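You operate a simulated robot arm through the tools that you are given. There is no shell and no other tool. Be economical: measure what you need, move in short steps, check, and stop when the job is done.

You are at the controls of a simulated two-armed robot. One attempt, no reset.

JOB
Pick up the size card marked "E352" with one hand, pass it to the other hand and put it on the low shelf of the white cabinet. Fetch the grey block and set it on the low shelf of the white cabinet. Put the folded white cloth from the shelf of the plate table on the blue carton stand. Push the other flap of the second small carton that stands open shut. Close the one flap of the second small carton that stands open. Open the hood flap of tower a. The order is free. Set down upright: grey block.

The check looks at the end state, three seconds after you hand in, the way a careful person would. Anything else that was tipped, shoved, dropped, spilled or broken makes it a failure. Flat cloth is picked up by pressing the open fingertips on it (5 to 10 N) and closing them slowly along it; thin cloth reads only 2 to 8 mm in the jaws.

ROBOT AND FRAMES
Two 7-joint arms with fingered hands on one trunk, on a base that drives. Base frame: it is fixed to the floor where the robot stands at the start and does not move with it; the origin is under the middle of the robot, x ahead of it, y to its left, z up. Lengths are in m, angles in rad, forces in N, time in s.
The left shoulder is at the start at [0.07, 0.169, 1.118], the right one opposite. With the tool pointing down near the work surface each hand reaches from about 0.1 to 0.38 m from the robot's upright axis, wherever it stands, measured 20 degrees to its own side. Places, roughly: blue carton stand (40x24 cm) [2.28, 2.32, 0.8]; folded white cloth (10x6x3 cm) [3.1, 0, 0.4]; grey block (8x4x5 cm) [1.1, 3.7, 1]; hood flap of tower A [5.8, -0.5, 1.1]; low shelf of the white cabinet [1.1, 3.6, 0.1]; one flap of the second small carton [4.1, -2.2, 1.4]; other flap of the second small carton [3.9, -2.2, 1.4]; size card [0.5, -0.25, 0.75]. Payload 3.4 kg a hand.
The TCP of each hand is the grasp point between the finger pads, 0.023 m short of the fingertips. In the tool frame z runs along the fingers and y along their closing line. The gripper opens to 0.116 m. The gripper's body begins 0.065 m behind the TCP. The gripper is a hand of 4 fingers: y runs from the thumb to the fingers, the wrist lies at [0, 0, -0.211] in the tool frame.
Orientation is that of the tool frame in the base frame, as a unit quaternion [x, y, z, w]. With the fingers straight down and closing along the base's y, the tool's x points along the base's -x, its y along +y and its z along -z.

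CONTROLS
- The arms move only by the tool arm_command. It takes "left_motion", "right_motion" or both (then of equal length, played together; a hand with none holds still); each is a list of rows, each an object (a shift or turn left out is 0) with "translation": the shift along the tool's x, y, z in units of 20 mm (1.0 is 20 mm), a list of three; "delta_rot": the turn, a rotation vector about the tool's x, y, z in units of 5 degrees (1.0 is 5 degrees), a list of three. In form: [{"translation": [x, y, z], "delta_rot": [wx, wy, wz]}, ...]. A call has 1 to 8 rows; each row shifts and turns the commanded pose from where the row before left it, along the tool's axes as they then stand. A call with a number of a shift or a turn outside -1 to 1 is refused whole. Each row takes 0.2 s and may step no farther than 0.05 m and 0.15 rad from the row before; otherwise, the whole call is refused. Where a pose cannot be reached the arm comes as near as it can. A force on the tool above 40 N (or 10 N above the force at the start of the call, whichever is more), or a blocked arm, ends the call early, and 0.2 s more pass. In this call time passes only in rows, and 0.2 s behind the last. It gives the time, the measured TCP pose, the force on the tool (base axes), the opening and the grip force at its end, in the units of the frame above (readings bear some noise), with the torque about the TCP (base axes, N m) and any sound that the robot's microphone picked up.
- Cameras (640 x 400 px; columns grow to the right, rows downward): "scene" is now at [0.1203, -0.0427, 1.3328]; the picture's right is [-0.53, -0.85, 0.00], its down [-0.58, 0.36, -0.73] and it looks along [0.62, -0.39, -0.68] (base axes); focal length 252 px, centre (320, 200). "left" rides on the left gripper at [-0.068, 0.001, -0.09] in its tool frame; the picture's right is [-0.01, -1.00, 0.00], its down [0.79, -0.01, -0.61] and it looks along [0.61, -0.01, 0.79] (tool axes); focal length 251 px, centre (320, 200). "right" rides on the right gripper at [0.069, 0.001, -0.09] in its tool frame; the picture's right is [-0.01, 1.00, 0.00], its down [-0.79, -0.01, -0.61] and it looks along [-0.61, -0.01, 0.79] (tool axes); focal length 251 px, centre (320, 200). There is no depth. A picture from a camera that has moved, and an enlarged one, comes with that camera's place and axes in the base frame and with its lens.
- camera(camera): a new picture of that camera. The clock stands still meanwhile.
- lift_body(by): slides the trunk up (or, below 0, down) by that many m; the arms and the scene camera ride with it, the base frame stays. It gives what a move gives, with no picture.
- steer(legs): drives the robot by 1 to 6 legs, each [ahead, left, turn to the left] in m, m and rad, along the robot's own axes; the way and the turn of a leg run together, so that a leg with both is an arc; at most 1.5 m and 3.142 rad a leg. The arms and the cameras ride along, it lands a little off, and it stops where it bumps. It gives what a move gives.
- curl_fingers(finger1, finger2, finger3, thumb_bend, hand): sets how far each is bent, from 0 (flat) to 1 (curled in); at 0.3 the hand is open as for a grip, at 0.7 the pads meet at the TCP. One left out holds its place. A second passes; each finger stops where it meets its share of the squeeze, and holds until it gets a number again. It is the only way to open and close the hand. It gives what a move gives, with no picture; readings hold the bend of each and the force on the fingers (four entries, about 0 where the hand has none), thumb and palm.
- aim_head(pan, tilt): turns the head with the scene camera to pan (to the left, within 1.501 rad either way) and tilt (down, from -0.506 to 1.204), counted from straight ahead of the robot. It gives what a move gives.
- zoom(camera, box): a new picture of the part [left, top, right, bottom] of that camera's present view, enlarged. The clock stands still meanwhile.
- finish_job(): hands the job in; it is judged then, once.

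Go step by step. Nothing tells you exact positions but the pictures and the camera data: compare them with the known pose of the tool, close in by small moves and look again before you grip or let go. The budget is 165 turns and 122 pictures, counting those below and the enlarged ones. Unless the task says otherwise, let go and move clear before handing in.

The tools are called after "Emit:" by a JSON object that holds its "api" and its "payload". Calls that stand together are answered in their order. arm_command: Moves the arms, as the interface text tells. Its arguments: {"type":"object","properties":{"left_motion":{"type":"array","items":{"type":"object","properties":{"translation":{"type":"array","items":{"type":"number"}},"delta_rot":{"type":"array","items":{"type":"number"}}}}},"right_motion":{"type":"array","items":{"type":"object","properties":{"translation":{"type":"array","items":{"type":"number"}},"delta_rot":{"type":"array","items":{"type":"number"}}}}}},"required":[]} The other tools are called the same way: lift_body (by) slides the trunk up or down; curl_fingers (finger1, finger2, finger3, thumb_bend, hand) moves the fingers one by one; steer (legs) drives the base; aim_head (pan, tilt) turns the head that bears the scene camera; camera (camera) takes a picture; zoom (camera, box) takes an enlarged picture of a part of a camera's view; finish_job () hands the job in.

At the start:

```text
t: 0.0
left_tcp_pos: [0.41, -0.0248, 1.0399]
left_tool_rot: [0.001, 1.0, 0.0, 0.0]
left_contact_force: [0.5, -0.3, 0.7]
left_wrist_torque: [0.05, -0.02, -0.01]
left_grip_width: 0.116
left_grasp_force: 0.1
left_shape: jaw
left_bend: [0.3, 0.3, 0.3, 0.3]
left_finger forces: [0.0, 0.1, 0.0, 0.1, 0.0, 0.0]
right_tcp_pos: [0.3854, -0.4129, 1.0619]
right_tool_rot: [0.0, 1.0, 0.001, 0.0]
right_contact_force: [0.6, 0.1, -0.2]
right_wrist_torque: [0.03, 0.0, -0.01]
right_grip_width: 0.1159
right_grasp_force: 0.0
right_shape: jaw
right_bend: [0.3, 0.3, 0.3, 0.3]
right_finger forces: [0.0, 0.0, 0.0, 0.0, 0.0, 0.0]
trunk travel left (down, up): [-0.625, 0.315]
robot x, y, heading: [-0.001, -0.0002, -0.005]
head pan, tilt: [-0.559, 0.752]
```

scene: 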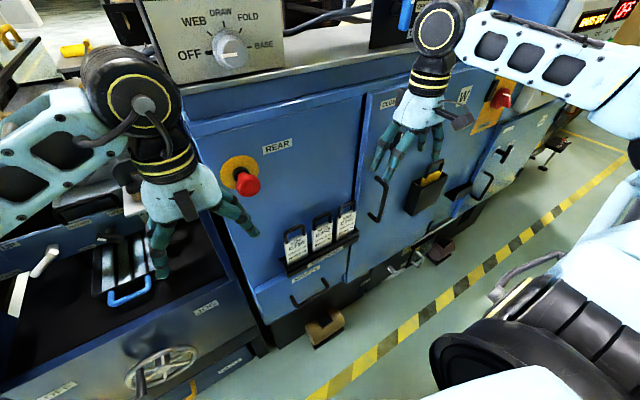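
right: 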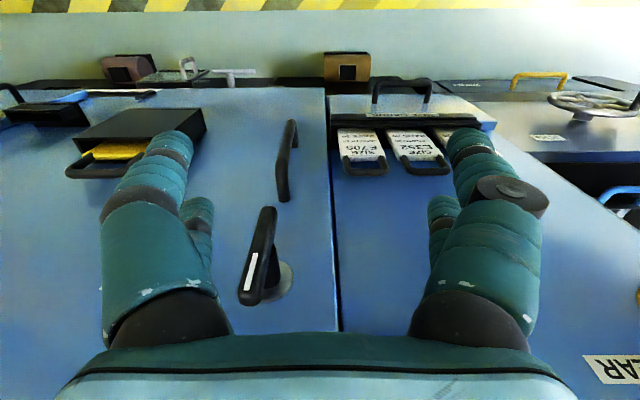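
left: 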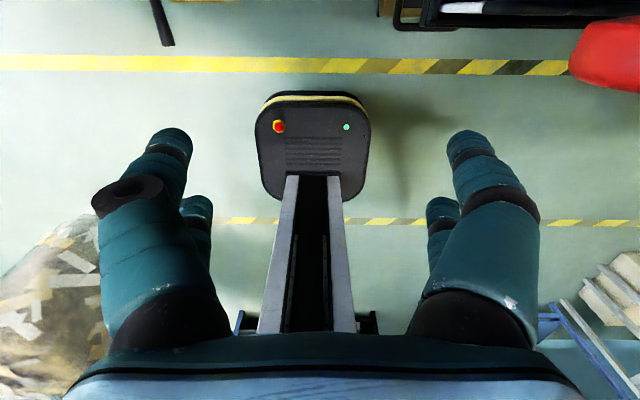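

I see three size cards in a rack on the machine's front panel. I'll zoom to find the one marked E352.

Emit:
{"api": "zoom", "payload": {"camera": "scene", "box": [260, 180, 380, 300]}}

Emit:
{"api": "zoom", "payload": {"camera": "right", "box": [320, 60, 500, 200]}}

```text
3.33 times, centred on (320, 240) of scene
camera zoom: at [0.1203, -0.0427, 1.3328], right [-0.53, -0.85, 0.0], down [-0.58, 0.36, -0.73], along [0.62, -0.39, -0.68], focal length 839 px, centre (320, 67)
```

zoom: 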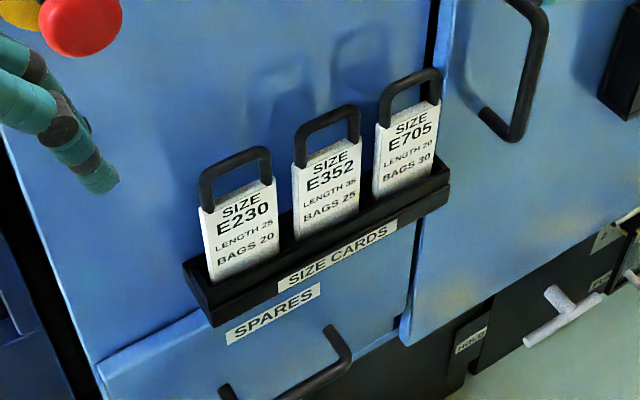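

```text
2.86 times, centred on (410, 130) of right
camera zoom: at [0.3172, -0.4109, 1.1514], right [0.01, 1.0, 0.0], down [0.79, -0.01, 0.61], along [0.61, -0.01, -0.79], focal length 718 px, centre (63, 400)
```

zoom: 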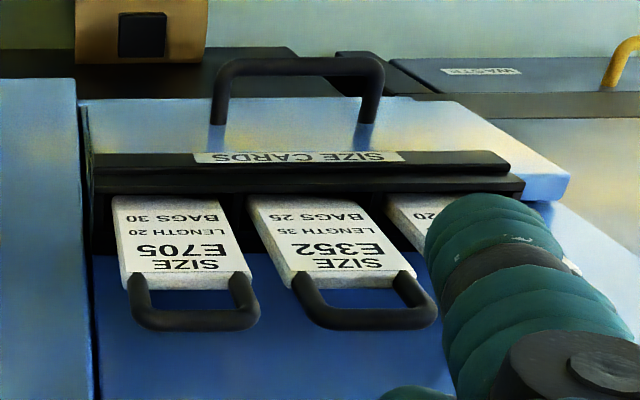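

The middle card is E352, with its handle top at about [0.48, -0.28, 0.89]. Next I'll look at the hand shape and the handle more closely, and survey the room.

Emit:
{"api": "zoom", "payload": {"camera": "scene", "box": [340, 90, 500, 220]}}

Emit:
{"api": "zoom", "payload": {"camera": "scene", "box": [285, 195, 365, 275]}}

Emit:
{"api": "lift_body", "payload": {"by": -0.1}}

Emit:
{"api": "camera", "payload": {"camera": "right"}}

Emit:
{"api": "camera", "payload": {"camera": "scene"}}

```text
3.08 times, centred on (420, 155) of scene
camera zoom: at [0.1203, -0.0427, 1.3328], right [-0.53, -0.85, 0.0], down [-0.58, 0.36, -0.73], along [0.62, -0.39, -0.68], focal length 774 px, centre (12, 338)
```

zoom: 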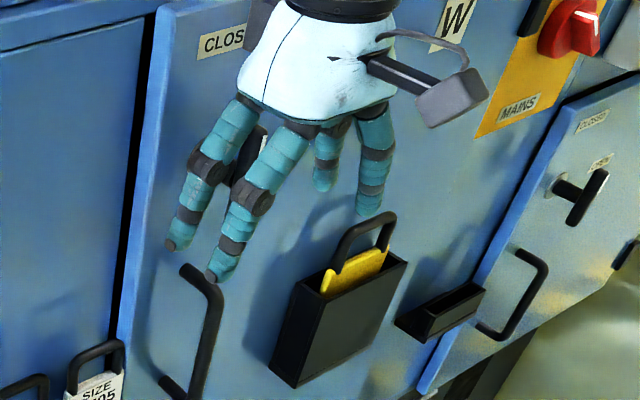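

```text
5.00 times, centred on (325, 235) of scene
camera zoom: at [0.1203, -0.0427, 1.3328], right [-0.53, -0.85, 0.0], down [-0.58, 0.36, -0.73], along [0.62, -0.39, -0.68], focal length 1258 px, centre (295, 25)
```

zoom: 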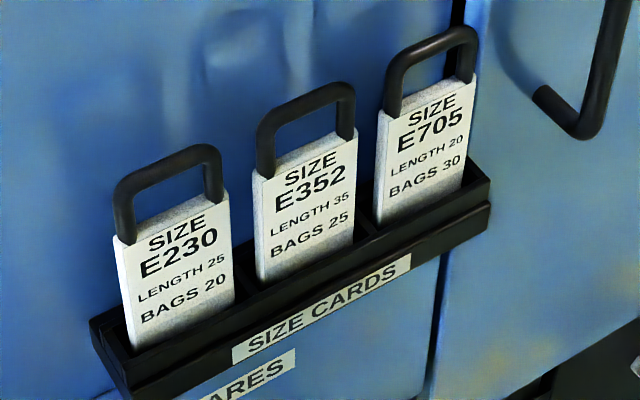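

```text
t: 1.3
left_tcp_pos: [0.4097, -0.0237, 0.9405]
left_tool_rot: [0.0, 1.0, 0.0, 0.0]
left_contact_force: [-0.5, -0.3, -0.4]
left_wrist_torque: [-0.01, 0.01, 0.0]
left_grip_width: 0.1158
left_grasp_force: 0.1
left_shape: jaw
left_bend: [0.3, 0.3, 0.3, 0.3]
left_finger forces: [0.0, 0.0, 0.0, 0.2, 0.0, 0.0]
right_tcp_pos: [0.3847, -0.4112, 0.9617]
right_tool_rot: [0.0, 1.0, 0.0, 0.0]
right_contact_force: [-0.1, 0.1, -0.4]
right_wrist_torque: [0.02, -0.01, 0.02]
right_grip_width: 0.1158
right_grasp_force: 0.1
right_shape: jaw
right_bend: [0.3, 0.3, 0.3, 0.3]
right_finger forces: [0.0, 0.0, 0.1, 0.0, 0.0, 0.0]
trunk travel left (down, up): [-0.525, 0.415]
robot x, y, heading: [-0.0, 0.0018, -0.002]
head pan, tilt: [-0.559, 0.752]
```

```text
114 pictures are left
camera right: at [0.317, -0.4108, 1.0516], right [0.01, 1.0, 0.0], down [0.79, -0.01, 0.61], along [0.61, -0.01, -0.79], focal length 251 px, centre (320, 200)
```

right: 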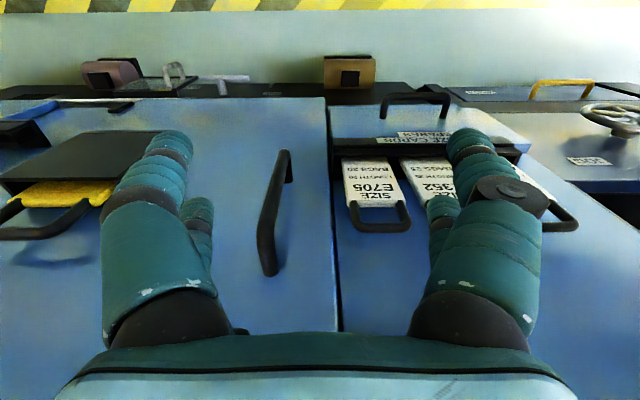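

```text
113 pictures are left
camera scene: at [0.1201, -0.0426, 1.2328], right [-0.53, -0.85, 0.0], down [-0.58, 0.36, -0.73], along [0.62, -0.39, -0.68], focal length 252 px, centre (320, 200)
```

scene: 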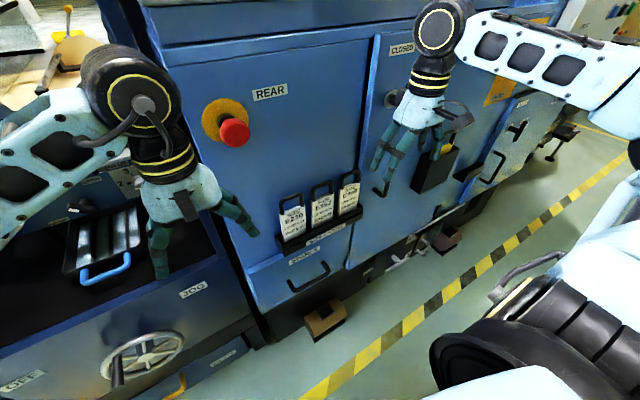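

The handle is a loop over the card, so I plan to pinch its top bar from the front, with the tool tilted. I'll back off a little for arm room and start turning the right hand.

Emit:
{"api": "steer", "payload": {"legs": [[-0.17, 0, 0]]}}

Emit:
{"api": "arm_command", "payload": {"right_motion": [{"delta_rot": [-0.505, -0.505, 0.969]}, {"delta_rot": [-0.505, -0.505, 0.969]}, {"delta_rot": [-0.505, -0.505, 0.969]}, {"delta_rot": [-0.505, -0.505, 0.969]}, {"delta_rot": [-0.505, -0.505, 0.969]}, {"delta_rot": [-0.505, -0.505, 0.969]}, {"delta_rot": [-0.505, -0.505, 0.969]}, {"delta_rot": [-0.505, -0.505, 0.969]}]}}

Emit:
{"api": "arm_command", "payload": {"right_motion": [{"delta_rot": [-0.505, -0.505, 0.969]}, {"delta_rot": [-0.505, -0.505, 0.969]}, {"delta_rot": [-0.505, -0.505, 0.969]}, {"delta_rot": [-0.505, -0.505, 0.969]}, {"delta_rot": [-0.505, -0.505, 0.969]}, {"delta_rot": [-0.505, -0.505, 0.969]}, {"delta_rot": [-0.505, -0.505, 0.969]}, {"delta_rot": [-0.505, -0.505, 0.969]}]}}

Emit:
{"api": "camera", "payload": {"camera": "scene"}}

Emit:
{"api": "camera", "payload": {"camera": "right"}}

```text
t: 2.8
left_tcp_pos: [0.2391, -0.0244, 0.9409]
left_tool_rot: [0.001, 1.0, 0.0, 0.0]
left_contact_force: [0.3, -0.2, 0.4]
left_wrist_torque: [0.02, 0.0, -0.02]
left_grip_width: 0.1157
left_grasp_force: 0.0
left_shape: jaw
left_bend: [0.3, 0.3, 0.3, 0.3]
left_finger forces: [0.1, 0.0, 0.1, 0.0, 0.0, 0.0]
right_tcp_pos: [0.2129, -0.4119, 0.9628]
right_tool_rot: [0.0, 1.0, -0.001, 0.0]
right_contact_force: [-0.2, 0.0, -1.0]
right_wrist_torque: [0.0, -0.02, 0.0]
right_grip_width: 0.1161
right_grasp_force: 0.1
right_shape: jaw
right_bend: [0.3, 0.3, 0.3, 0.3]
right_finger forces: [0.0, 0.0, 0.1, 0.0, 0.0, 0.0]
trunk travel left (down, up): [-0.525, 0.415]
robot x, y, heading: [-0.1716, 0.0029, 0.0]
head pan, tilt: [-0.559, 0.752]
```

```text
t: 4.6
left_tcp_pos: [0.2386, -0.0244, 0.9401]
left_tool_rot: [0.0, 1.0, 0.0, 0.0]
left_contact_force: [0.0, 0.1, 0.4]
left_wrist_torque: [-0.01, 0.03, 0.03]
left_grip_width: 0.1161
left_grasp_force: 0.1
left_shape: jaw
left_bend: [0.3, 0.3, 0.3, 0.3]
left_finger forces: [0.0, 0.0, 0.0, 0.0, 0.0, 0.1]
right_tcp_pos: [0.213, -0.4118, 0.9627]
right_tool_rot: [0.329, 0.913, 0.172, 0.171]
right_contact_force: [0.2, 0.2, -0.9]
right_wrist_torque: [0.0, -0.01, -0.01]
right_grip_width: 0.1158
right_grasp_force: 0.0
right_shape: jaw
right_bend: [0.3, 0.3, 0.3, 0.3]
right_finger forces: [0.1, 0.0, 0.1, 0.0, 0.1, 0.0]
trunk travel left (down, up): [-0.525, 0.415]
robot x, y, heading: [-0.1707, 0.0045, -0.002]
head pan, tilt: [-0.559, 0.752]
```

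```text
t: 6.4
left_tcp_pos: [0.238, -0.0237, 0.9402]
left_tool_rot: [0.0, 1.0, 0.0, -0.001]
left_contact_force: [-0.1, -0.5, 0.0]
left_wrist_torque: [-0.02, -0.01, -0.01]
left_grip_width: 0.1159
left_grasp_force: 0.1
left_shape: jaw
left_bend: [0.3, 0.3, 0.3, 0.3]
left_finger forces: [0.0, 0.0, 0.0, 0.0, 0.1, 0.1]
right_tcp_pos: [0.2147, -0.412, 0.9611]
right_tool_rot: [0.601, 0.667, 0.313, 0.312]
right_contact_force: [0.6, 0.0, -0.2]
right_wrist_torque: [0.01, 0.02, -0.03]
right_grip_width: 0.1158
right_grasp_force: 0.0
right_shape: jaw
right_bend: [0.3, 0.3, 0.3, 0.3]
right_finger forces: [0.1, 0.0, 0.0, 0.1, 0.0, 0.1]
trunk travel left (down, up): [-0.525, 0.415]
robot x, y, heading: [-0.1763, -0.0001, 0.0]
head pan, tilt: [-0.559, 0.752]
```

```text
112 pictures are left
camera scene: at [-0.051, -0.0425, 1.2328], right [-0.53, -0.85, 0.0], down [-0.58, 0.36, -0.73], along [0.62, -0.39, -0.68], focal length 252 px, centre (320, 200)
```

scene: 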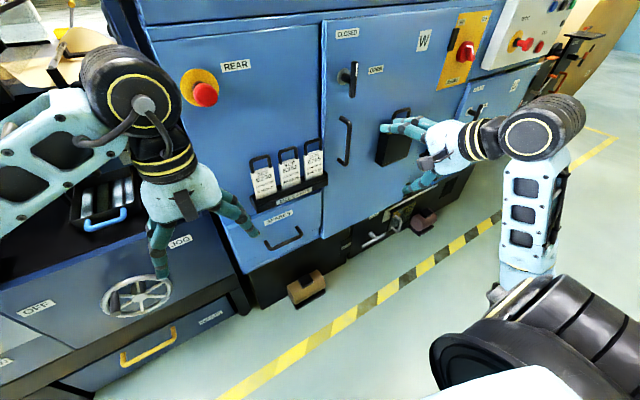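

```text
111 pictures are left
camera right: at [0.1383, -0.347, 1.0137], right [0.61, 0.08, 0.79], down [-0.42, -0.82, 0.4], along [0.68, -0.57, -0.46], focal length 251 px, centre (320, 200)
```

right: 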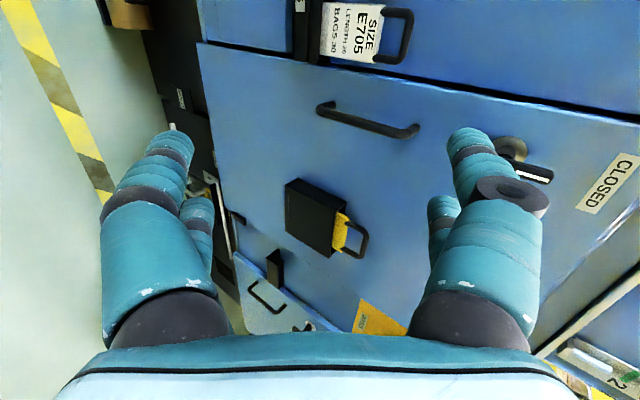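

The right hand turns as planned. I'll finish the turn and move it to about 0.1 m in front of the handle, then look.

Emit:
{"api": "arm_command", "payload": {"right_motion": [{"delta_rot": [-0.5, -0.5, 0.97]}, {"translation": [0.9, 0.6, 0.9]}, {"translation": [0.9, 0.6, 0.9]}, {"translation": [0.9, 0.6, 0.9]}, {"translation": [0.9, 0.6, 0.9]}, {"translation": [0.9, 0.6, 0.9]}, {"translation": [0.9, 0.6, 0.9]}, {"translation": [0.9, 0.6, 0.9]}]}}

Emit:
{"api": "camera", "payload": {"camera": "right"}}

Emit:
{"api": "zoom", "payload": {"camera": "scene", "box": [230, 100, 390, 220]}}

```text
t: 8.2
left_tcp_pos: [0.2397, -0.0236, 0.94]
left_tool_rot: [0.0, 1.0, 0.0, -0.001]
left_contact_force: [0.7, -0.8, 0.2]
left_wrist_torque: [0.01, 0.02, 0.0]
left_grip_width: 0.1158
left_grasp_force: 0.1
left_shape: jaw
left_bend: [0.3, 0.3, 0.3, 0.3]
left_finger forces: [0.0, 0.0, 0.1, 0.0, 0.0, 0.1]
right_tcp_pos: [0.3659, -0.2874, 0.9572]
right_tool_rot: [0.627, 0.628, 0.326, 0.326]
right_contact_force: [-0.2, 0.3, 0.4]
right_wrist_torque: [-0.04, -0.01, 0.0]
right_grip_width: 0.1159
right_grasp_force: 0.0
right_shape: jaw
right_bend: [0.3, 0.3, 0.3, 0.3]
right_finger forces: [0.1, 0.0, 0.0, 0.0, 0.0, 0.0]
trunk travel left (down, up): [-0.525, 0.415]
robot x, y, heading: [-0.1732, 0.0003, 0.001]
head pan, tilt: [-0.559, 0.752]
```

```text
110 pictures are left
camera right: at [0.2927, -0.2181, 1.0095], right [0.58, -0.01, 0.82], down [-0.5, -0.8, 0.34], along [0.65, -0.61, -0.46], focal length 251 px, centre (320, 200)
```

right: 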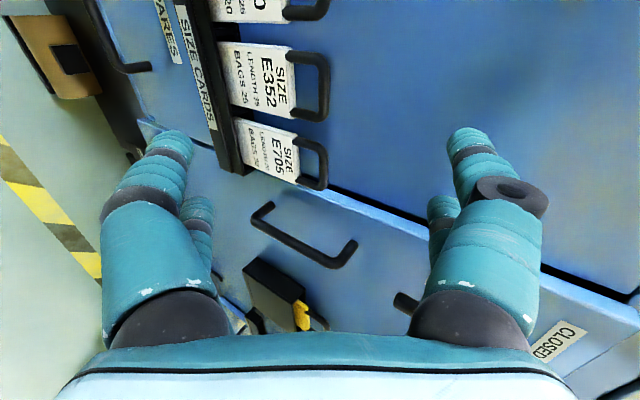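

```text
3.33 times, centred on (310, 160) of scene
camera zoom: at [-0.0501, -0.0421, 1.2327], right [-0.53, -0.85, 0.0], down [-0.58, 0.36, -0.73], along [0.62, -0.39, -0.68], focal length 839 px, centre (353, 333)
```

zoom: 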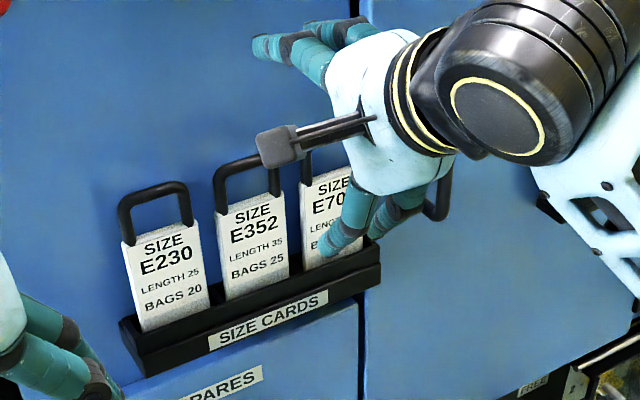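

The bar is at roughly [0.485, -0.277, 0.88]. I'll narrow the fingers, move to about 5 cm short of it and check again.

Emit:
{"api": "curl_fingers", "payload": {"hand": "right", "finger1": 0.55, "finger2": 0.55, "finger3": 0.55, "thumb_bend": 0.55}}

Emit:
{"api": "arm_command", "payload": {"right_motion": [{"translation": [0.1, 0.055, 0.9]}, {"translation": [0.1, 0.055, 0.9]}, {"translation": [0.1, 0.055, 0.9]}, {"translation": [0.1, 0.055, 0.9]}, {"translation": [0.1, 0.055, 0.9]}]}}

Emit:
{"api": "camera", "payload": {"camera": "right"}}

Emit:
{"api": "zoom", "payload": {"camera": "scene", "box": [250, 110, 370, 200]}}

```text
t: 9.2
left_tcp_pos: [0.239, -0.0237, 0.9406]
left_tool_rot: [0.0, 1.0, 0.0, 0.0]
left_contact_force: [-0.4, 0.2, 0.0]
left_wrist_torque: [0.01, -0.01, 0.0]
left_grip_width: 0.1158
left_grasp_force: 0.0
left_shape: jaw
left_bend: [0.3, 0.3, 0.3, 0.3]
left_finger forces: [0.0, 0.0, 0.0, 0.1, 0.1, 0.0]
right_tcp_pos: [0.3645, -0.2873, 0.9589]
right_tool_rot: [0.628, 0.628, 0.325, 0.326]
right_contact_force: [0.2, -0.9, 0.8]
right_wrist_torque: [0.02, 0.01, 0.01]
right_grip_width: 0.0442
right_grasp_force: 0.1
right_shape: fingers
right_bend: [0.55, 0.55, 0.55, 0.55]
right_finger forces: [0.0, 0.0, 0.0, 0.0, 0.0, 0.0]
trunk travel left (down, up): [-0.525, 0.415]
robot x, y, heading: [-0.1671, 0.0006, 0.004]
head pan, tilt: [-0.559, 0.752]
```

```text
t: 10.4
left_tcp_pos: [0.2389, -0.0242, 0.9396]
left_tool_rot: [0.0, 1.0, 0.0, -0.001]
left_contact_force: [-0.1, -0.2, -0.1]
left_wrist_torque: [0.0, 0.03, -0.01]
left_grip_width: 0.1159
left_grasp_force: 0.0
left_shape: jaw
left_bend: [0.3, 0.3, 0.3, 0.3]
left_finger forces: [0.0, 0.0, 0.0, 0.0, 0.0, 0.1]
right_tcp_pos: [0.4416, -0.2741, 0.9103]
right_tool_rot: [0.627, 0.628, 0.326, 0.326]
right_contact_force: [-0.3, 1.2, 1.0]
right_wrist_torque: [-0.07, 0.02, 0.02]
right_grip_width: 0.0442
right_grasp_force: 0.0
right_shape: fingers
right_bend: [0.55, 0.55, 0.55, 0.55]
right_finger forces: [0.1, 0.0, 0.0, 0.0, 0.1, 0.0]
trunk travel left (down, up): [-0.525, 0.415]
robot x, y, heading: [-0.1709, 0.0028, 0.002]
head pan, tilt: [-0.559, 0.752]
```

```text
108 pictures are left
camera right: at [0.3694, -0.206, 0.9622], right [0.57, -0.01, 0.82], down [-0.5, -0.8, 0.34], along [0.65, -0.61, -0.46], focal length 251 px, centre (320, 200)
```

right: 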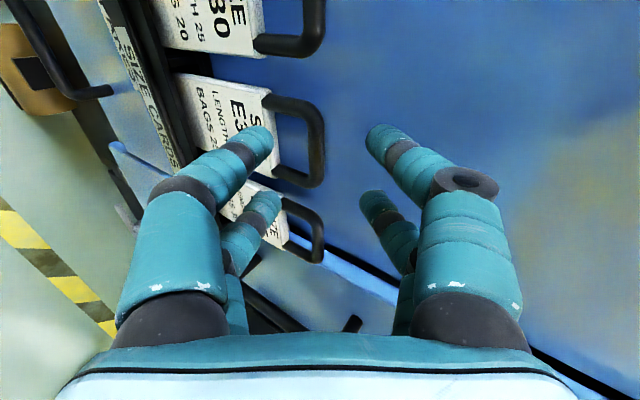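

```text
4.44 times, centred on (310, 155) of scene
camera zoom: at [-0.0504, -0.0425, 1.2327], right [-0.53, -0.85, 0.0], down [-0.58, 0.36, -0.73], along [0.62, -0.39, -0.68], focal length 1118 px, centre (364, 400)
```

zoom: 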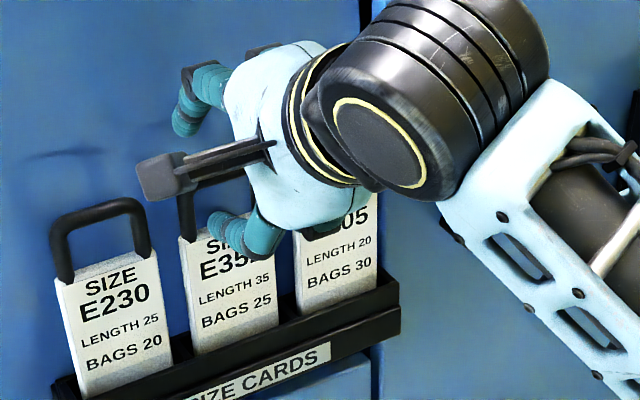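

The bar is aligned vertically with the grip plane. I'll narrow the fingers a bit more and approach in small steps.

Emit:
{"api": "curl_fingers", "payload": {"hand": "right", "finger1": 0.59, "finger2": 0.59, "finger3": 0.59, "thumb_bend": 0.59}}

Emit:
{"api": "arm_command", "payload": {"right_motion": [{"translation": [0.0, 0, 0.5]}, {"translation": [0, 0, 0.5]}, {"translation": [0, 0, 0.5]}]}}

Emit:
{"api": "camera", "payload": {"camera": "right"}}

Emit:
{"api": "zoom", "payload": {"camera": "scene", "box": [250, 110, 370, 200]}}

```text
t: 11.4
left_tcp_pos: [0.2385, -0.0233, 0.9402]
left_tool_rot: [0.001, 1.0, 0.0, 0.0]
left_contact_force: [-0.9, -1.1, 0.3]
left_wrist_torque: [0.05, 0.01, 0.0]
left_grip_width: 0.1159
left_grasp_force: 0.1
left_shape: jaw
left_bend: [0.3, 0.3, 0.3, 0.3]
left_finger forces: [0.0, 0.0, 0.1, 0.0, 0.1, 0.0]
right_tcp_pos: [0.4417, -0.275, 0.9112]
right_tool_rot: [0.627, 0.628, 0.326, 0.326]
right_contact_force: [-0.5, -0.6, 0.2]
right_wrist_torque: [0.0, 0.02, 0.0]
right_grip_width: 0.0323
right_grasp_force: 0.1
right_shape: fingers
right_bend: [0.59, 0.59, 0.59, 0.59]
right_finger forces: [0.0, 0.1, 0.0, 0.0, 0.1, 0.0]
trunk travel left (down, up): [-0.525, 0.415]
robot x, y, heading: [-0.1701, -0.0029, -0.003]
head pan, tilt: [-0.559, 0.752]
```

```text
t: 12.2
left_tcp_pos: [0.2392, -0.0233, 0.9402]
left_tool_rot: [0.0, 1.0, 0.0, 0.0]
left_contact_force: [-0.3, 0.3, -0.7]
left_wrist_torque: [-0.01, -0.01, 0.0]
left_grip_width: 0.1158
left_grasp_force: 0.0
left_shape: jaw
left_bend: [0.3, 0.3, 0.3, 0.3]
left_finger forces: [0.0, 0.1, 0.0, 0.0, 0.1, 0.0]
right_tcp_pos: [0.4659, -0.276, 0.8923]
right_tool_rot: [0.627, 0.628, 0.326, 0.325]
right_contact_force: [0.2, 0.1, -0.1]
right_wrist_torque: [0.03, 0.02, 0.01]
right_grip_width: 0.0327
right_grasp_force: 0.0
right_shape: fingers
right_bend: [0.59, 0.59, 0.59, 0.59]
right_finger forces: [0.0, 0.1, 0.1, 0.1, 0.0, 0.0]
trunk travel left (down, up): [-0.525, 0.415]
robot x, y, heading: [-0.1721, 0.0008, -0.002]
head pan, tilt: [-0.559, 0.752]
```

```text
106 pictures are left
camera right: at [0.394, -0.2066, 0.9446], right [0.58, -0.01, 0.82], down [-0.5, -0.8, 0.34], along [0.65, -0.61, -0.46], focal length 251 px, centre (320, 200)
```

right: 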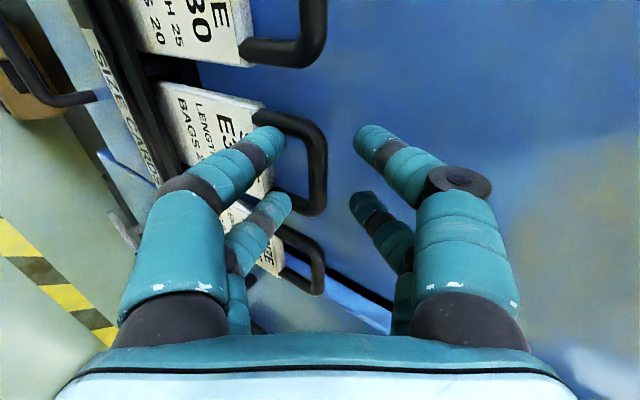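

```text
4.44 times, centred on (310, 155) of scene
camera zoom: at [-0.0505, -0.0426, 1.2327], right [-0.53, -0.85, 0.0], down [-0.58, 0.36, -0.73], along [0.62, -0.39, -0.68], focal length 1118 px, centre (364, 400)
```

zoom: 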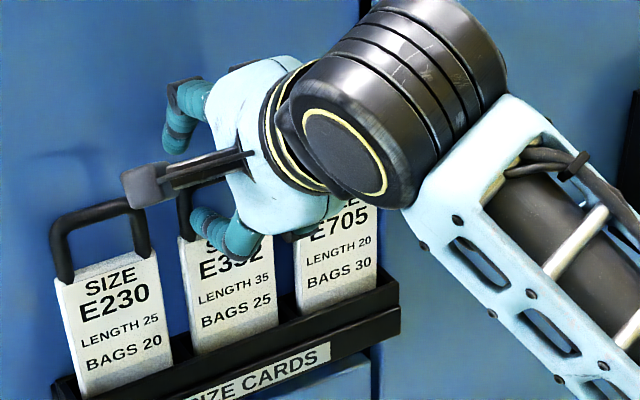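

The bar is about 35 mm ahead of the TCP and well centred. I'll advance 27 mm slowly.

Emit:
{"api": "arm_command", "payload": {"right_motion": [{"translation": [-0.1, 0, 0.45]}, {"translation": [0, 0, 0.45]}, {"translation": [0, 0, 0.45]}]}}

Emit:
{"api": "camera", "payload": {"camera": "right"}}

```text
t: 13.0
left_tcp_pos: [0.2321, -0.0231, 0.9429]
left_tool_rot: [0.002, 1.0, 0.001, 0.003]
left_contact_force: [0.4, 0.6, 0.0]
left_wrist_torque: [0.03, -0.03, -0.01]
left_grip_width: 0.116
left_grasp_force: 0.1
left_shape: jaw
left_bend: [0.3, 0.3, 0.3, 0.3]
left_finger forces: [0.0, 0.1, 0.0, 0.0, 0.1, 0.0]
right_tcp_pos: [0.4827, -0.2775, 0.8852]
right_tool_rot: [0.626, 0.626, 0.329, 0.329]
right_contact_force: [-23.5, -0.3, 16.3]
right_wrist_torque: [0.08, -0.46, 0.07]
right_grip_width: 0.0261
right_grasp_force: 15.4
right_shape: fingers
right_bend: [0.67, 0.66, 0.59, 0.59]
right_finger forces: [18.8, 12.1, 0.0, 0.1, 0.1, 0.0]
trunk travel left (down, up): [-0.525, 0.415]
robot x, y, heading: [-0.1681, 0.0002, -0.003]
head pan, tilt: [-0.559, 0.752]
```

```text
104 pictures are left
camera right: at [0.4094, -0.2085, 0.9364], right [0.57, -0.01, 0.82], down [-0.5, -0.79, 0.34], along [0.65, -0.61, -0.45], focal length 251 px, centre (320, 200)
```

right: 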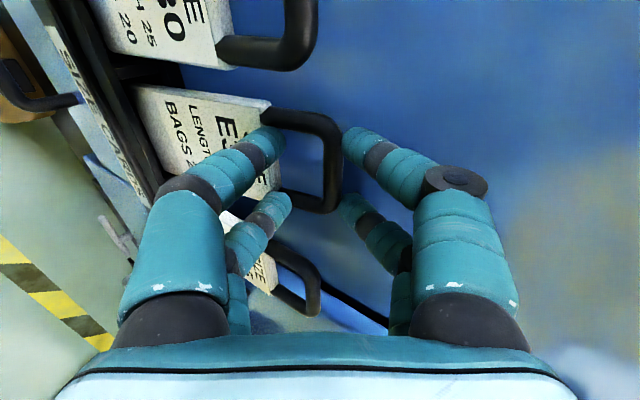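

Fingers 1 and 2 touched something. I'll look at it from the head before going on.

Emit:
{"api": "zoom", "payload": {"camera": "scene", "box": [260, 110, 340, 170]}}

Emit:
{"api": "zoom", "payload": {"camera": "right", "box": [220, 80, 420, 260]}}

```text
6.67 times, centred on (300, 140) of scene
camera zoom: at [-0.0595, -0.0416, 1.234], right [-0.53, -0.85, 0.0], down [-0.57, 0.36, -0.73], along [0.62, -0.39, -0.68], focal length 1677 px, centre (453, 600)
```

zoom: 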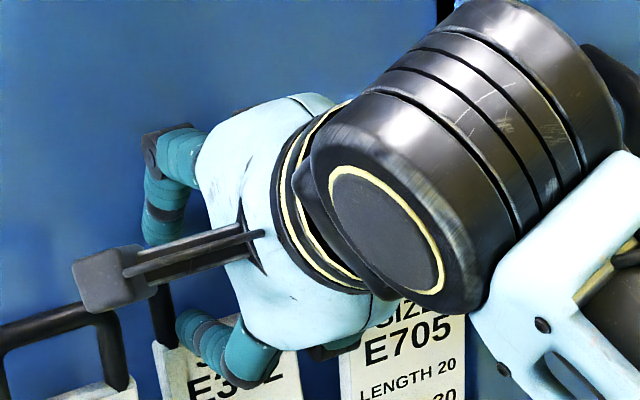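

```text
2.22 times, centred on (320, 170) of right
camera zoom: at [0.4094, -0.2085, 0.9364], right [0.57, -0.01, 0.82], down [-0.5, -0.79, 0.34], along [0.65, -0.61, -0.45], focal length 559 px, centre (320, 267)
```

zoom: 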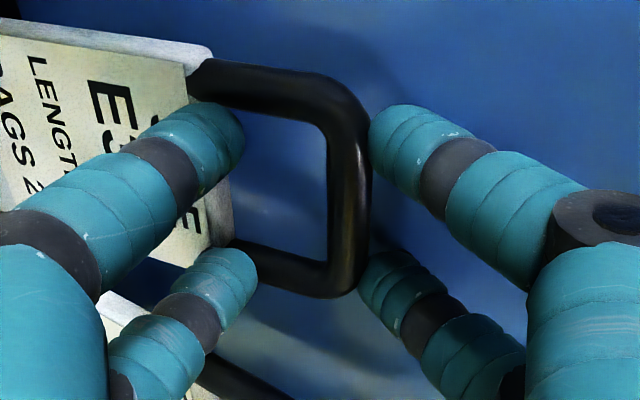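

The upper fingertips are pressing on the bar and leaning it back. I'll back off, open slightly and look again.

Emit:
{"api": "arm_command", "payload": {"right_motion": [{"translation": [0, 0, -0.6]}, {"translation": [0, 0, -0.7]}]}}

Emit:
{"api": "curl_fingers", "payload": {"hand": "right", "finger1": 0.53, "finger2": 0.53, "finger3": 0.55, "thumb_bend": 0.55}}

Emit:
{"api": "zoom", "payload": {"camera": "right", "box": [220, 60, 420, 240]}}

```text
t: 13.6
left_tcp_pos: [0.2379, -0.0237, 0.9399]
left_tool_rot: [0.0, 1.0, 0.001, 0.0]
left_contact_force: [-0.1, 0.2, 1.2]
left_wrist_torque: [0.02, 0.0, 0.0]
left_grip_width: 0.1159
left_grasp_force: 0.1
left_shape: jaw
left_bend: [0.3, 0.3, 0.3, 0.3]
left_finger forces: [0.0, 0.1, 0.1, 0.1, 0.0, 0.0]
right_tcp_pos: [0.4668, -0.277, 0.8934]
right_tool_rot: [0.626, 0.629, 0.327, 0.325]
right_contact_force: [-0.6, -0.5, 0.6]
right_wrist_torque: [-0.01, -0.01, 0.03]
right_grip_width: 0.0314
right_grasp_force: 0.0
right_shape: fingers
right_bend: [0.59, 0.59, 0.59, 0.59]
right_finger forces: [0.0, 0.0, 0.0, 0.0, 0.1, 0.0]
trunk travel left (down, up): [-0.525, 0.415]
robot x, y, heading: [-0.1707, 0.0024, 0.002]
head pan, tilt: [-0.559, 0.752]
```

```text
t: 14.6
left_tcp_pos: [0.2389, -0.0239, 0.9405]
left_tool_rot: [0.001, 1.0, 0.001, -0.001]
left_contact_force: [-0.2, 0.8, -0.6]
left_wrist_torque: [0.0, -0.01, 0.04]
left_grip_width: 0.1157
left_grasp_force: 0.1
left_shape: jaw
left_bend: [0.3, 0.3, 0.3, 0.3]
left_finger forces: [0.1, 0.0, 0.0, 0.0, 0.1, 0.1]
right_tcp_pos: [0.4665, -0.2765, 0.8924]
right_tool_rot: [0.627, 0.628, 0.326, 0.326]
right_contact_force: [0.2, -0.1, -0.3]
right_wrist_torque: [0.01, 0.03, 0.01]
right_grip_width: 0.0458
right_grasp_force: 0.0
right_shape: fingers
right_bend: [0.53, 0.53, 0.55, 0.55]
right_finger forces: [0.0, 0.0, 0.1, 0.0, 0.0, 0.0]
trunk travel left (down, up): [-0.525, 0.415]
robot x, y, heading: [-0.1731, 0.0001, 0.003]
head pan, tilt: [-0.559, 0.752]
```

```text
2.22 times, centred on (320, 150) of right
camera zoom: at [0.3946, -0.208, 0.9454], right [0.57, -0.01, 0.82], down [-0.5, -0.8, 0.34], along [0.65, -0.61, -0.46], focal length 559 px, centre (320, 311)
```

zoom: 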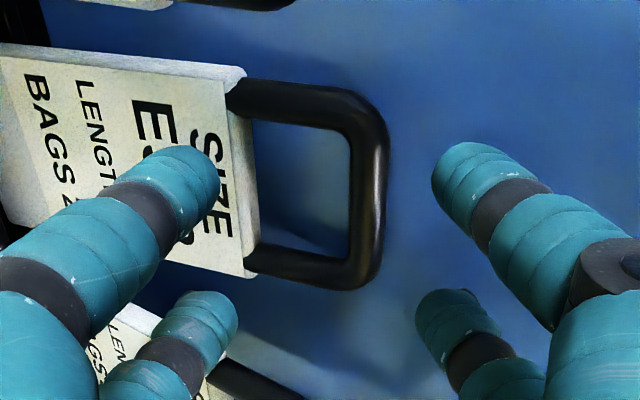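

The card has leaned back, and its bar now sits near x≈0.52. The four fingers work as two opposing pairs 4 cm apart, so only one lower finger fits through the loop. I'll open the thumb to see which finger that is.

Emit:
{"api": "curl_fingers", "payload": {"hand": "right", "thumb_bend": 0.1}}

Emit:
{"api": "camera", "payload": {"camera": "right"}}

```text
t: 15.6
left_tcp_pos: [0.2385, -0.0237, 0.9404]
left_tool_rot: [0.0, 1.0, 0.0, 0.0]
left_contact_force: [-0.1, -0.1, -0.3]
left_wrist_torque: [0.0, 0.0, 0.01]
left_grip_width: 0.116
left_grasp_force: 0.0
left_shape: jaw
left_bend: [0.3, 0.3, 0.3, 0.3]
left_finger forces: [0.1, 0.0, 0.0, 0.0, 0.1, 0.0]
right_tcp_pos: [0.4681, -0.2772, 0.8932]
right_tool_rot: [0.627, 0.628, 0.325, 0.326]
right_contact_force: [-0.4, 1.1, -0.1]
right_wrist_torque: [0.0, -0.01, 0.0]
right_grip_width: 0.1013
right_grasp_force: 0.1
right_shape: fingers
right_bend: [0.53, 0.53, 0.55, 0.1]
right_finger forces: [0.1, 0.0, 0.0, 0.1, 0.0, 0.1]
trunk travel left (down, up): [-0.525, 0.415]
robot x, y, heading: [-0.1721, 0.0018, 0.001]
head pan, tilt: [-0.559, 0.752]
```

```text
100 pictures are left
camera right: at [0.3947, -0.2079, 0.9454], right [0.57, -0.01, 0.82], down [-0.5, -0.8, 0.34], along [0.65, -0.61, -0.46], focal length 251 px, centre (320, 200)
```

right: 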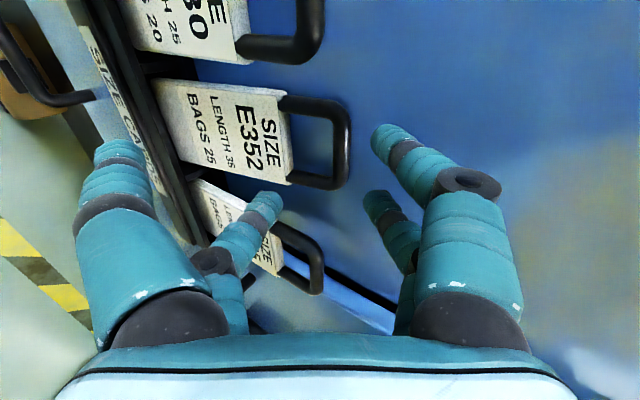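

The thumb is the lower finger nearest the camera. I'll pinch with the thumb and one opposing finger only, keeping the other two flat, and shift sideways and up to centre them on the loop.

Emit:
{"api": "curl_fingers", "payload": {"hand": "right", "finger1": 0.53, "finger2": 0.15, "finger3": 0.15, "thumb_bend": 0.53}}

Emit:
{"api": "arm_command", "payload": {"right_motion": [{"translation": [-0.5, 0.35, -0.2]}, {"translation": [-0.5, 0.35, -0.2]}]}}

Emit:
{"api": "camera", "payload": {"camera": "right"}}

```text
t: 16.6
left_tcp_pos: [0.2374, -0.0241, 0.9395]
left_tool_rot: [0.0, 1.0, 0.0, 0.0]
left_contact_force: [0.4, 0.0, 0.5]
left_wrist_torque: [0.0, 0.01, 0.0]
left_grip_width: 0.1159
left_grasp_force: 0.1
left_shape: jaw
left_bend: [0.3, 0.3, 0.3, 0.3]
left_finger forces: [0.1, 0.1, 0.0, 0.1, 0.0, 0.1]
right_tcp_pos: [0.4649, -0.2781, 0.8933]
right_tool_rot: [0.627, 0.627, 0.327, 0.327]
right_contact_force: [-7.7, -0.4, -2.3]
right_wrist_torque: [0.02, -0.09, -0.16]
right_grip_width: 0.0493
right_grasp_force: 4.0
right_shape: fingers
right_bend: [0.53, 0.65, 0.15, 0.53]
right_finger forces: [0.0, 8.0, 0.1, 0.0, 0.0, 0.0]
trunk travel left (down, up): [-0.525, 0.415]
robot x, y, heading: [-0.1699, -0.0017, 0.002]
head pan, tilt: [-0.559, 0.752]
```

```text
t: 17.2
left_tcp_pos: [0.2365, -0.0251, 0.9409]
left_tool_rot: [0.0, 1.0, 0.0, 0.001]
left_contact_force: [0.7, -0.2, 0.2]
left_wrist_torque: [0.01, 0.01, 0.03]
left_grip_width: 0.1159
left_grasp_force: 0.0
left_shape: jaw
left_bend: [0.3, 0.3, 0.3, 0.3]
left_finger forces: [0.0, 0.1, 0.1, 0.0, 0.1, 0.2]
right_tcp_pos: [0.4678, -0.2974, 0.9111]
right_tool_rot: [0.627, 0.627, 0.327, 0.326]
right_contact_force: [-9.0, 3.1, -1.0]
right_wrist_torque: [-0.03, -0.16, -0.05]
right_grip_width: 0.0492
right_grasp_force: 4.6
right_shape: fingers
right_bend: [0.53, 0.69, 0.15, 0.53]
right_finger forces: [0.0, 8.7, 0.0, 0.0, 0.0, 0.0]
trunk travel left (down, up): [-0.525, 0.415]
robot x, y, heading: [-0.1715, -0.0003, -0.005]
head pan, tilt: [-0.559, 0.752]
```

```text
99 pictures are left
camera right: at [0.3947, -0.228, 0.9628], right [0.57, -0.01, 0.82], down [-0.5, -0.8, 0.34], along [0.65, -0.61, -0.46], focal length 251 px, centre (320, 200)
```

right: 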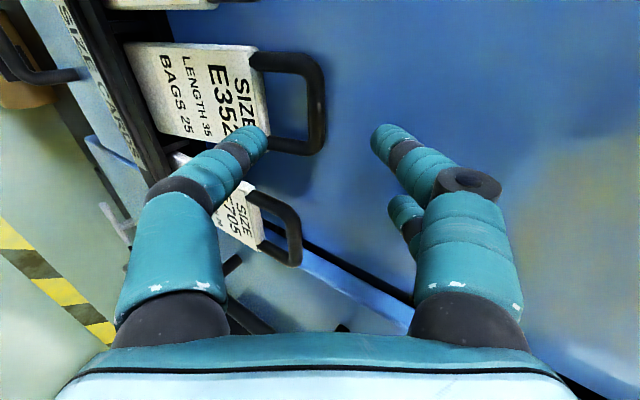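

Finger 2, when straightened, touched the panel, so I'll curl it in instead. The bar lines up with the thumb and finger 1, so I'll set the thumb for the loop and advance.

Emit:
{"api": "arm_command", "payload": {"right_motion": [{"translation": [0, 0, -0.5]}]}}

Emit:
{"api": "curl_fingers", "payload": {"hand": "right", "finger1": 0.54, "finger2": 1.0, "finger3": 0.1, "thumb_bend": 0.58}}

Emit:
{"api": "arm_command", "payload": {"right_motion": [{"translation": [0, 0, 0.6]}, {"translation": [0, 0, 0.6]}, {"translation": [0, 0, 0.6]}, {"translation": [0, 0, 0.6]}]}}

Emit:
{"api": "zoom", "payload": {"camera": "right", "box": [180, 60, 420, 240]}}

```text
t: 17.6
left_tcp_pos: [0.2375, -0.0236, 0.9414]
left_tool_rot: [0.0, 1.0, 0.0, 0.001]
left_contact_force: [-0.2, 0.3, 0.0]
left_wrist_torque: [0.02, -0.04, 0.02]
left_grip_width: 0.1159
left_grasp_force: 0.0
left_shape: jaw
left_bend: [0.3, 0.3, 0.3, 0.3]
left_finger forces: [0.1, 0.0, 0.0, 0.1, 0.0, 0.1]
right_tcp_pos: [0.4586, -0.2977, 0.9153]
right_tool_rot: [0.627, 0.628, 0.326, 0.326]
right_contact_force: [-7.7, -1.1, -2.6]
right_wrist_torque: [0.02, -0.14, -0.18]
right_grip_width: 0.0492
right_grasp_force: 3.0
right_shape: fingers
right_bend: [0.53, 0.46, 0.15, 0.53]
right_finger forces: [0.0, 6.9, 0.1, 0.0, 0.0, 0.0]
trunk travel left (down, up): [-0.525, 0.415]
robot x, y, heading: [-0.1699, 0.0004, 0.004]
head pan, tilt: [-0.559, 0.752]
```

```text
t: 18.6
left_tcp_pos: [0.2384, -0.0244, 0.94]
left_tool_rot: [0.0, 1.0, 0.0, -0.001]
left_contact_force: [-0.3, -0.6, -0.3]
left_wrist_torque: [-0.01, 0.04, 0.01]
left_grip_width: 0.1157
left_grasp_force: 0.1
left_shape: jaw
left_bend: [0.3, 0.3, 0.3, 0.3]
left_finger forces: [0.0, 0.0, 0.0, 0.0, 0.0, 0.0]
right_tcp_pos: [0.4598, -0.2969, 0.9152]
right_tool_rot: [0.627, 0.628, 0.327, 0.326]
right_contact_force: [-0.1, -0.6, 0.0]
right_wrist_torque: [-0.03, 0.0, -0.05]
right_grip_width: 0.0426
right_grasp_force: 0.2
right_shape: fingers
right_bend: [0.54, 1.0, 0.1, 0.57]
right_finger forces: [0.0, 0.1, 0.0, 0.1, 0.1, 0.0]
trunk travel left (down, up): [-0.525, 0.415]
robot x, y, heading: [-0.17, 0.0002, -0.006]
head pan, tilt: [-0.559, 0.752]
```

```text
t: 19.6
left_tcp_pos: [0.2368, -0.0242, 0.9423]
left_tool_rot: [0.0, 1.0, 0.0, 0.001]
left_contact_force: [-0.4, -0.2, 0.3]
left_wrist_torque: [0.01, 0.02, -0.02]
left_grip_width: 0.1157
left_grasp_force: 0.0
left_shape: jaw
left_bend: [0.3, 0.3, 0.3, 0.3]
left_finger forces: [0.0, 0.0, 0.0, 0.0, 0.0, 0.0]
right_tcp_pos: [0.4972, -0.2978, 0.8886]
right_tool_rot: [0.626, 0.628, 0.326, 0.327]
right_contact_force: [-7.6, -0.9, 3.1]
right_wrist_torque: [0.07, -0.06, 0.12]
right_grip_width: 0.0191
right_grasp_force: 4.8
right_shape: fingers
right_bend: [0.79, 1.0, 0.1, 0.57]
right_finger forces: [9.1, 0.1, 0.0, 0.0, 0.0, 0.1]
trunk travel left (down, up): [-0.525, 0.415]
robot x, y, heading: [-0.1727, 0.0009, 0.003]
head pan, tilt: [-0.559, 0.752]
```

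```text
2.22 times, centred on (300, 150) of right
camera zoom: at [0.4246, -0.2282, 0.9404], right [0.57, -0.01, 0.82], down [-0.5, -0.79, 0.34], along [0.65, -0.61, -0.46], focal length 559 px, centre (364, 311)
```

zoom: 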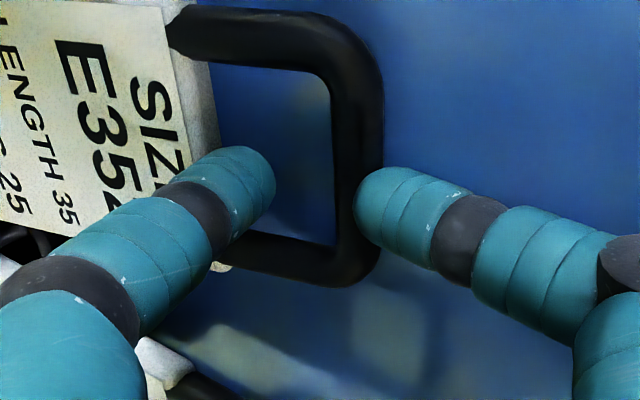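

Finger 1 pressed on the bar, which now leans close to the panel. A flatter approach should let finger 1 go over the bar and the thumb under it, so I'll retract, flatten the tool by 25° and look.

Emit:
{"api": "arm_command", "payload": {"right_motion": [{"translation": [0, 0, -1.0]}, {"translation": [0, 0, -1.0]}, {"translation": [0, -0.4, 0], "delta_rot": [-1, 0, 0]}, {"translation": [0, -0.4, 0], "delta_rot": [-1, 0, 0]}, {"translation": [0, 0, 0], "delta_rot": [-1, 0, 0]}, {"translation": [0, 0, 0], "delta_rot": [-1, 0, 0]}, {"translation": [0, 0, 0], "delta_rot": [-1, 0, 0]}]}}

Emit:
{"api": "curl_fingers", "payload": {"hand": "right", "finger1": 0.54, "finger3": 1.0, "thumb_bend": 0.58}}

Emit:
{"api": "camera", "payload": {"camera": "right"}}

Emit:
{"api": "camera", "payload": {"camera": "scene"}}

```text
t: 21.2
left_tcp_pos: [0.2388, -0.0249, 0.9401]
left_tool_rot: [0.0, 1.0, -0.001, 0.0]
left_contact_force: [1.4, 0.4, -0.4]
left_wrist_torque: [0.02, 0.01, 0.0]
left_grip_width: 0.1162
left_grasp_force: 0.1
left_shape: jaw
left_bend: [0.3, 0.3, 0.3, 0.3]
left_finger forces: [0.0, 0.1, 0.0, 0.0, 0.0, 0.0]
right_tcp_pos: [0.458, -0.2975, 0.8969]
right_tool_rot: [0.541, 0.542, 0.455, 0.454]
right_contact_force: [0.0, 0.2, 0.2]
right_wrist_torque: [0.03, 0.02, 0.03]
right_grip_width: 0.0417
right_grasp_force: 0.1
right_shape: fingers
right_bend: [0.54, 1.0, 0.1, 0.57]
right_finger forces: [0.0, 0.0, 0.0, 0.1, 0.0, 0.0]
trunk travel left (down, up): [-0.525, 0.415]
robot x, y, heading: [-0.1726, -0.0006, -0.003]
head pan, tilt: [-0.559, 0.752]
```

```text
t: 22.2
left_tcp_pos: [0.2388, -0.023, 0.9396]
left_tool_rot: [0.0, 1.0, 0.0, 0.0]
left_contact_force: [0.6, -0.1, 0.0]
left_wrist_torque: [0.02, -0.03, -0.03]
left_grip_width: 0.116
left_grasp_force: 0.1
left_shape: jaw
left_bend: [0.3, 0.3, 0.3, 0.3]
left_finger forces: [0.0, 0.0, 0.0, 0.0, 0.0, 0.0]
right_tcp_pos: [0.4583, -0.2979, 0.8963]
right_tool_rot: [0.542, 0.543, 0.454, 0.454]
right_contact_force: [0.3, 1.1, 0.5]
right_wrist_torque: [-0.01, 0.02, -0.01]
right_grip_width: 0.0419
right_grasp_force: 0.0
right_shape: fingers
right_bend: [0.54, 1.0, 0.9, 0.57]
right_finger forces: [0.0, 0.1, 0.1, 0.0, 0.0, 0.1]
trunk travel left (down, up): [-0.525, 0.415]
robot x, y, heading: [-0.172, -0.0003, -0.002]
head pan, tilt: [-0.559, 0.752]
```

```text
97 pictures are left
camera right: at [0.3704, -0.2287, 0.9128], right [0.17, -0.01, 0.98], down [-0.6, -0.8, 0.1], along [0.78, -0.61, -0.14], focal length 251 px, centre (320, 200)
```

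right: 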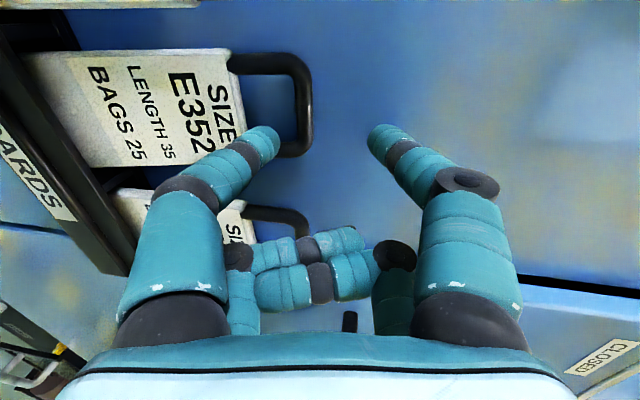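

```text
96 pictures are left
camera scene: at [-0.0509, -0.0427, 1.2328], right [-0.53, -0.85, 0.0], down [-0.58, 0.36, -0.73], along [0.62, -0.39, -0.68], focal length 252 px, centre (320, 200)
```

scene: 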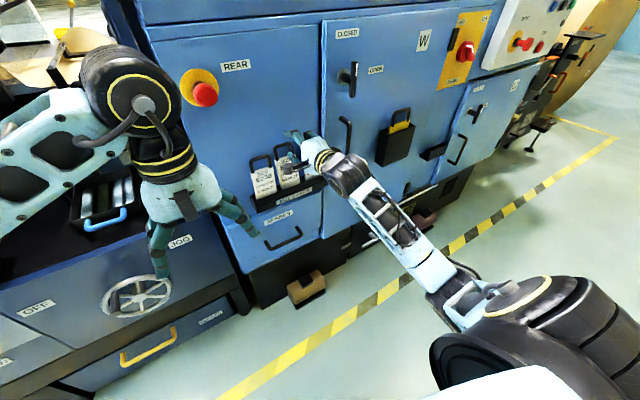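

The bar is about 68 mm ahead and 11 mm low in the tool frame. I'll drop slightly and advance 45 mm.

Emit:
{"api": "arm_command", "payload": {"right_motion": [{"translation": [0.1, -0.35, 0.5]}, {"translation": [0, 0, 0.6]}, {"translation": [0, 0, 0.6]}, {"translation": [0, 0, 0.5]}]}}

Emit:
{"api": "zoom", "payload": {"camera": "right", "box": [180, 60, 420, 240]}}

```text
t: 23.3
left_tcp_pos: [0.2315, -0.0235, 0.9425]
left_tool_rot: [0.001, 1.0, 0.001, 0.003]
left_contact_force: [-0.1, -0.1, 0.0]
left_wrist_torque: [0.02, -0.01, -0.02]
left_grip_width: 0.1159
left_grasp_force: 0.1
left_shape: jaw
left_bend: [0.3, 0.3, 0.3, 0.3]
left_finger forces: [0.0, 0.0, 0.0, 0.0, 0.0, 0.0]
right_tcp_pos: [0.4928, -0.2952, 0.8878]
right_tool_rot: [0.54, 0.54, 0.457, 0.457]
right_contact_force: [-29.8, 2.2, 6.1]
right_wrist_torque: [0.14, 0.3, 0.58]
right_grip_width: 0.0237
right_grasp_force: 14.8
right_shape: fingers
right_bend: [0.77, 1.0, 0.91, 0.61]
right_finger forces: [12.8, 0.0, 0.0, 0.0, 17.0, 0.0]
trunk travel left (down, up): [-0.525, 0.415]
robot x, y, heading: [-0.1704, -0.0035, 0.001]
head pan, tilt: [-0.559, 0.752]
stopped in row 4 (right hand): the force on the tool passed its limit at 50 N (the readings are from after the stop); the commanded pose is now the measured one
```

```text
2.22 times, centred on (300, 150) of right
camera zoom: at [0.4044, -0.2265, 0.9027], right [0.17, -0.01, 0.99], down [-0.6, -0.8, 0.1], along [0.78, -0.61, -0.14], focal length 559 px, centre (364, 311)
```

zoom: 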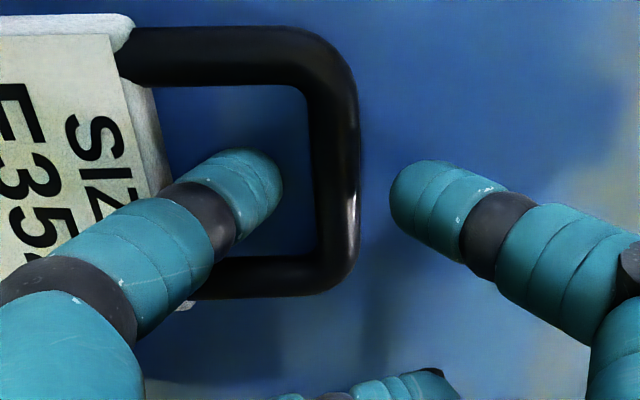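

Both fingertips have touched the panel, with the thumb inside the loop and finger 1 above the bar. I'll ease back 5 mm and close them.

Emit:
{"api": "arm_command", "payload": {"right_motion": [{"translation": [0, 0, -0.2]}]}}

Emit:
{"api": "curl_fingers", "payload": {"hand": "right", "finger1": 0.75, "thumb_bend": 0.75}}

Emit:
{"api": "zoom", "payload": {"camera": "right", "box": [180, 60, 420, 240]}}

```text
t: 23.7
left_tcp_pos: [0.2342, -0.0245, 0.9413]
left_tool_rot: [0.0, 1.0, -0.001, 0.002]
left_contact_force: [-0.4, -0.3, 0.6]
left_wrist_torque: [0.01, 0.02, -0.01]
left_grip_width: 0.1157
left_grasp_force: 0.0
left_shape: jaw
left_bend: [0.3, 0.3, 0.3, 0.3]
left_finger forces: [0.0, 0.0, 0.1, 0.0, 0.1, 0.0]
right_tcp_pos: [0.4905, -0.295, 0.8865]
right_tool_rot: [0.541, 0.542, 0.454, 0.455]
right_contact_force: [-16.8, -0.4, 6.5]
right_wrist_torque: [0.1, -0.34, 0.29]
right_grip_width: 0.0261
right_grasp_force: 8.8
right_shape: fingers
right_bend: [0.77, 1.0, 0.91, 0.57]
right_finger forces: [16.5, 0.1, 0.0, 0.0, 0.0, 0.1]
trunk travel left (down, up): [-0.525, 0.415]
robot x, y, heading: [-0.171, 0.0024, -0.003]
head pan, tilt: [-0.559, 0.752]
```

```text
t: 24.7
left_tcp_pos: [0.2364, -0.0251, 0.9403]
left_tool_rot: [0.0, 1.0, 0.001, 0.001]
left_contact_force: [-0.2, 0.0, 0.6]
left_wrist_torque: [-0.01, 0.02, -0.03]
left_grip_width: 0.1158
left_grasp_force: 0.1
left_shape: jaw
left_bend: [0.3, 0.3, 0.3, 0.3]
left_finger forces: [0.0, 0.0, 0.0, 0.0, 0.0, 0.0]
right_tcp_pos: [0.4927, -0.2953, 0.8843]
right_tool_rot: [0.542, 0.542, 0.454, 0.454]
right_contact_force: [-19.3, -0.1, -5.5]
right_wrist_torque: [-0.1, 0.32, 0.32]
right_grip_width: 0.0042
right_grasp_force: 14.7
right_shape: fingers
right_bend: [0.75, 1.0, 0.91, 0.7]
right_finger forces: [8.3, 0.1, 0.0, 0.1, 20.7, 0.0]
trunk travel left (down, up): [-0.525, 0.415]
robot x, y, heading: [-0.1706, 0.0012, -0.001]
head pan, tilt: [-0.559, 0.752]
```

```text
2.22 times, centred on (300, 150) of right
camera zoom: at [0.4051, -0.2266, 0.8998], right [0.17, -0.01, 0.98], down [-0.6, -0.8, 0.1], along [0.78, -0.61, -0.14], focal length 559 px, centre (364, 311)
```

zoom: 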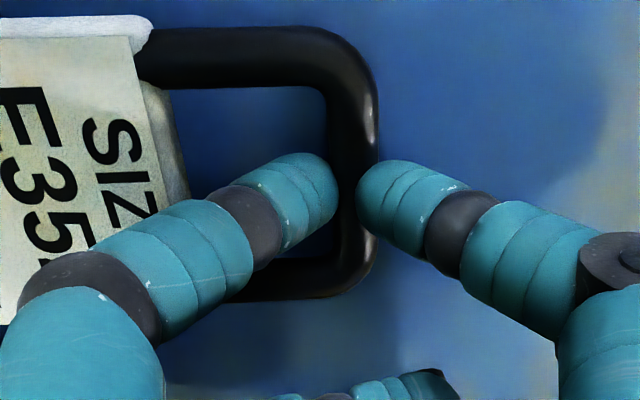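

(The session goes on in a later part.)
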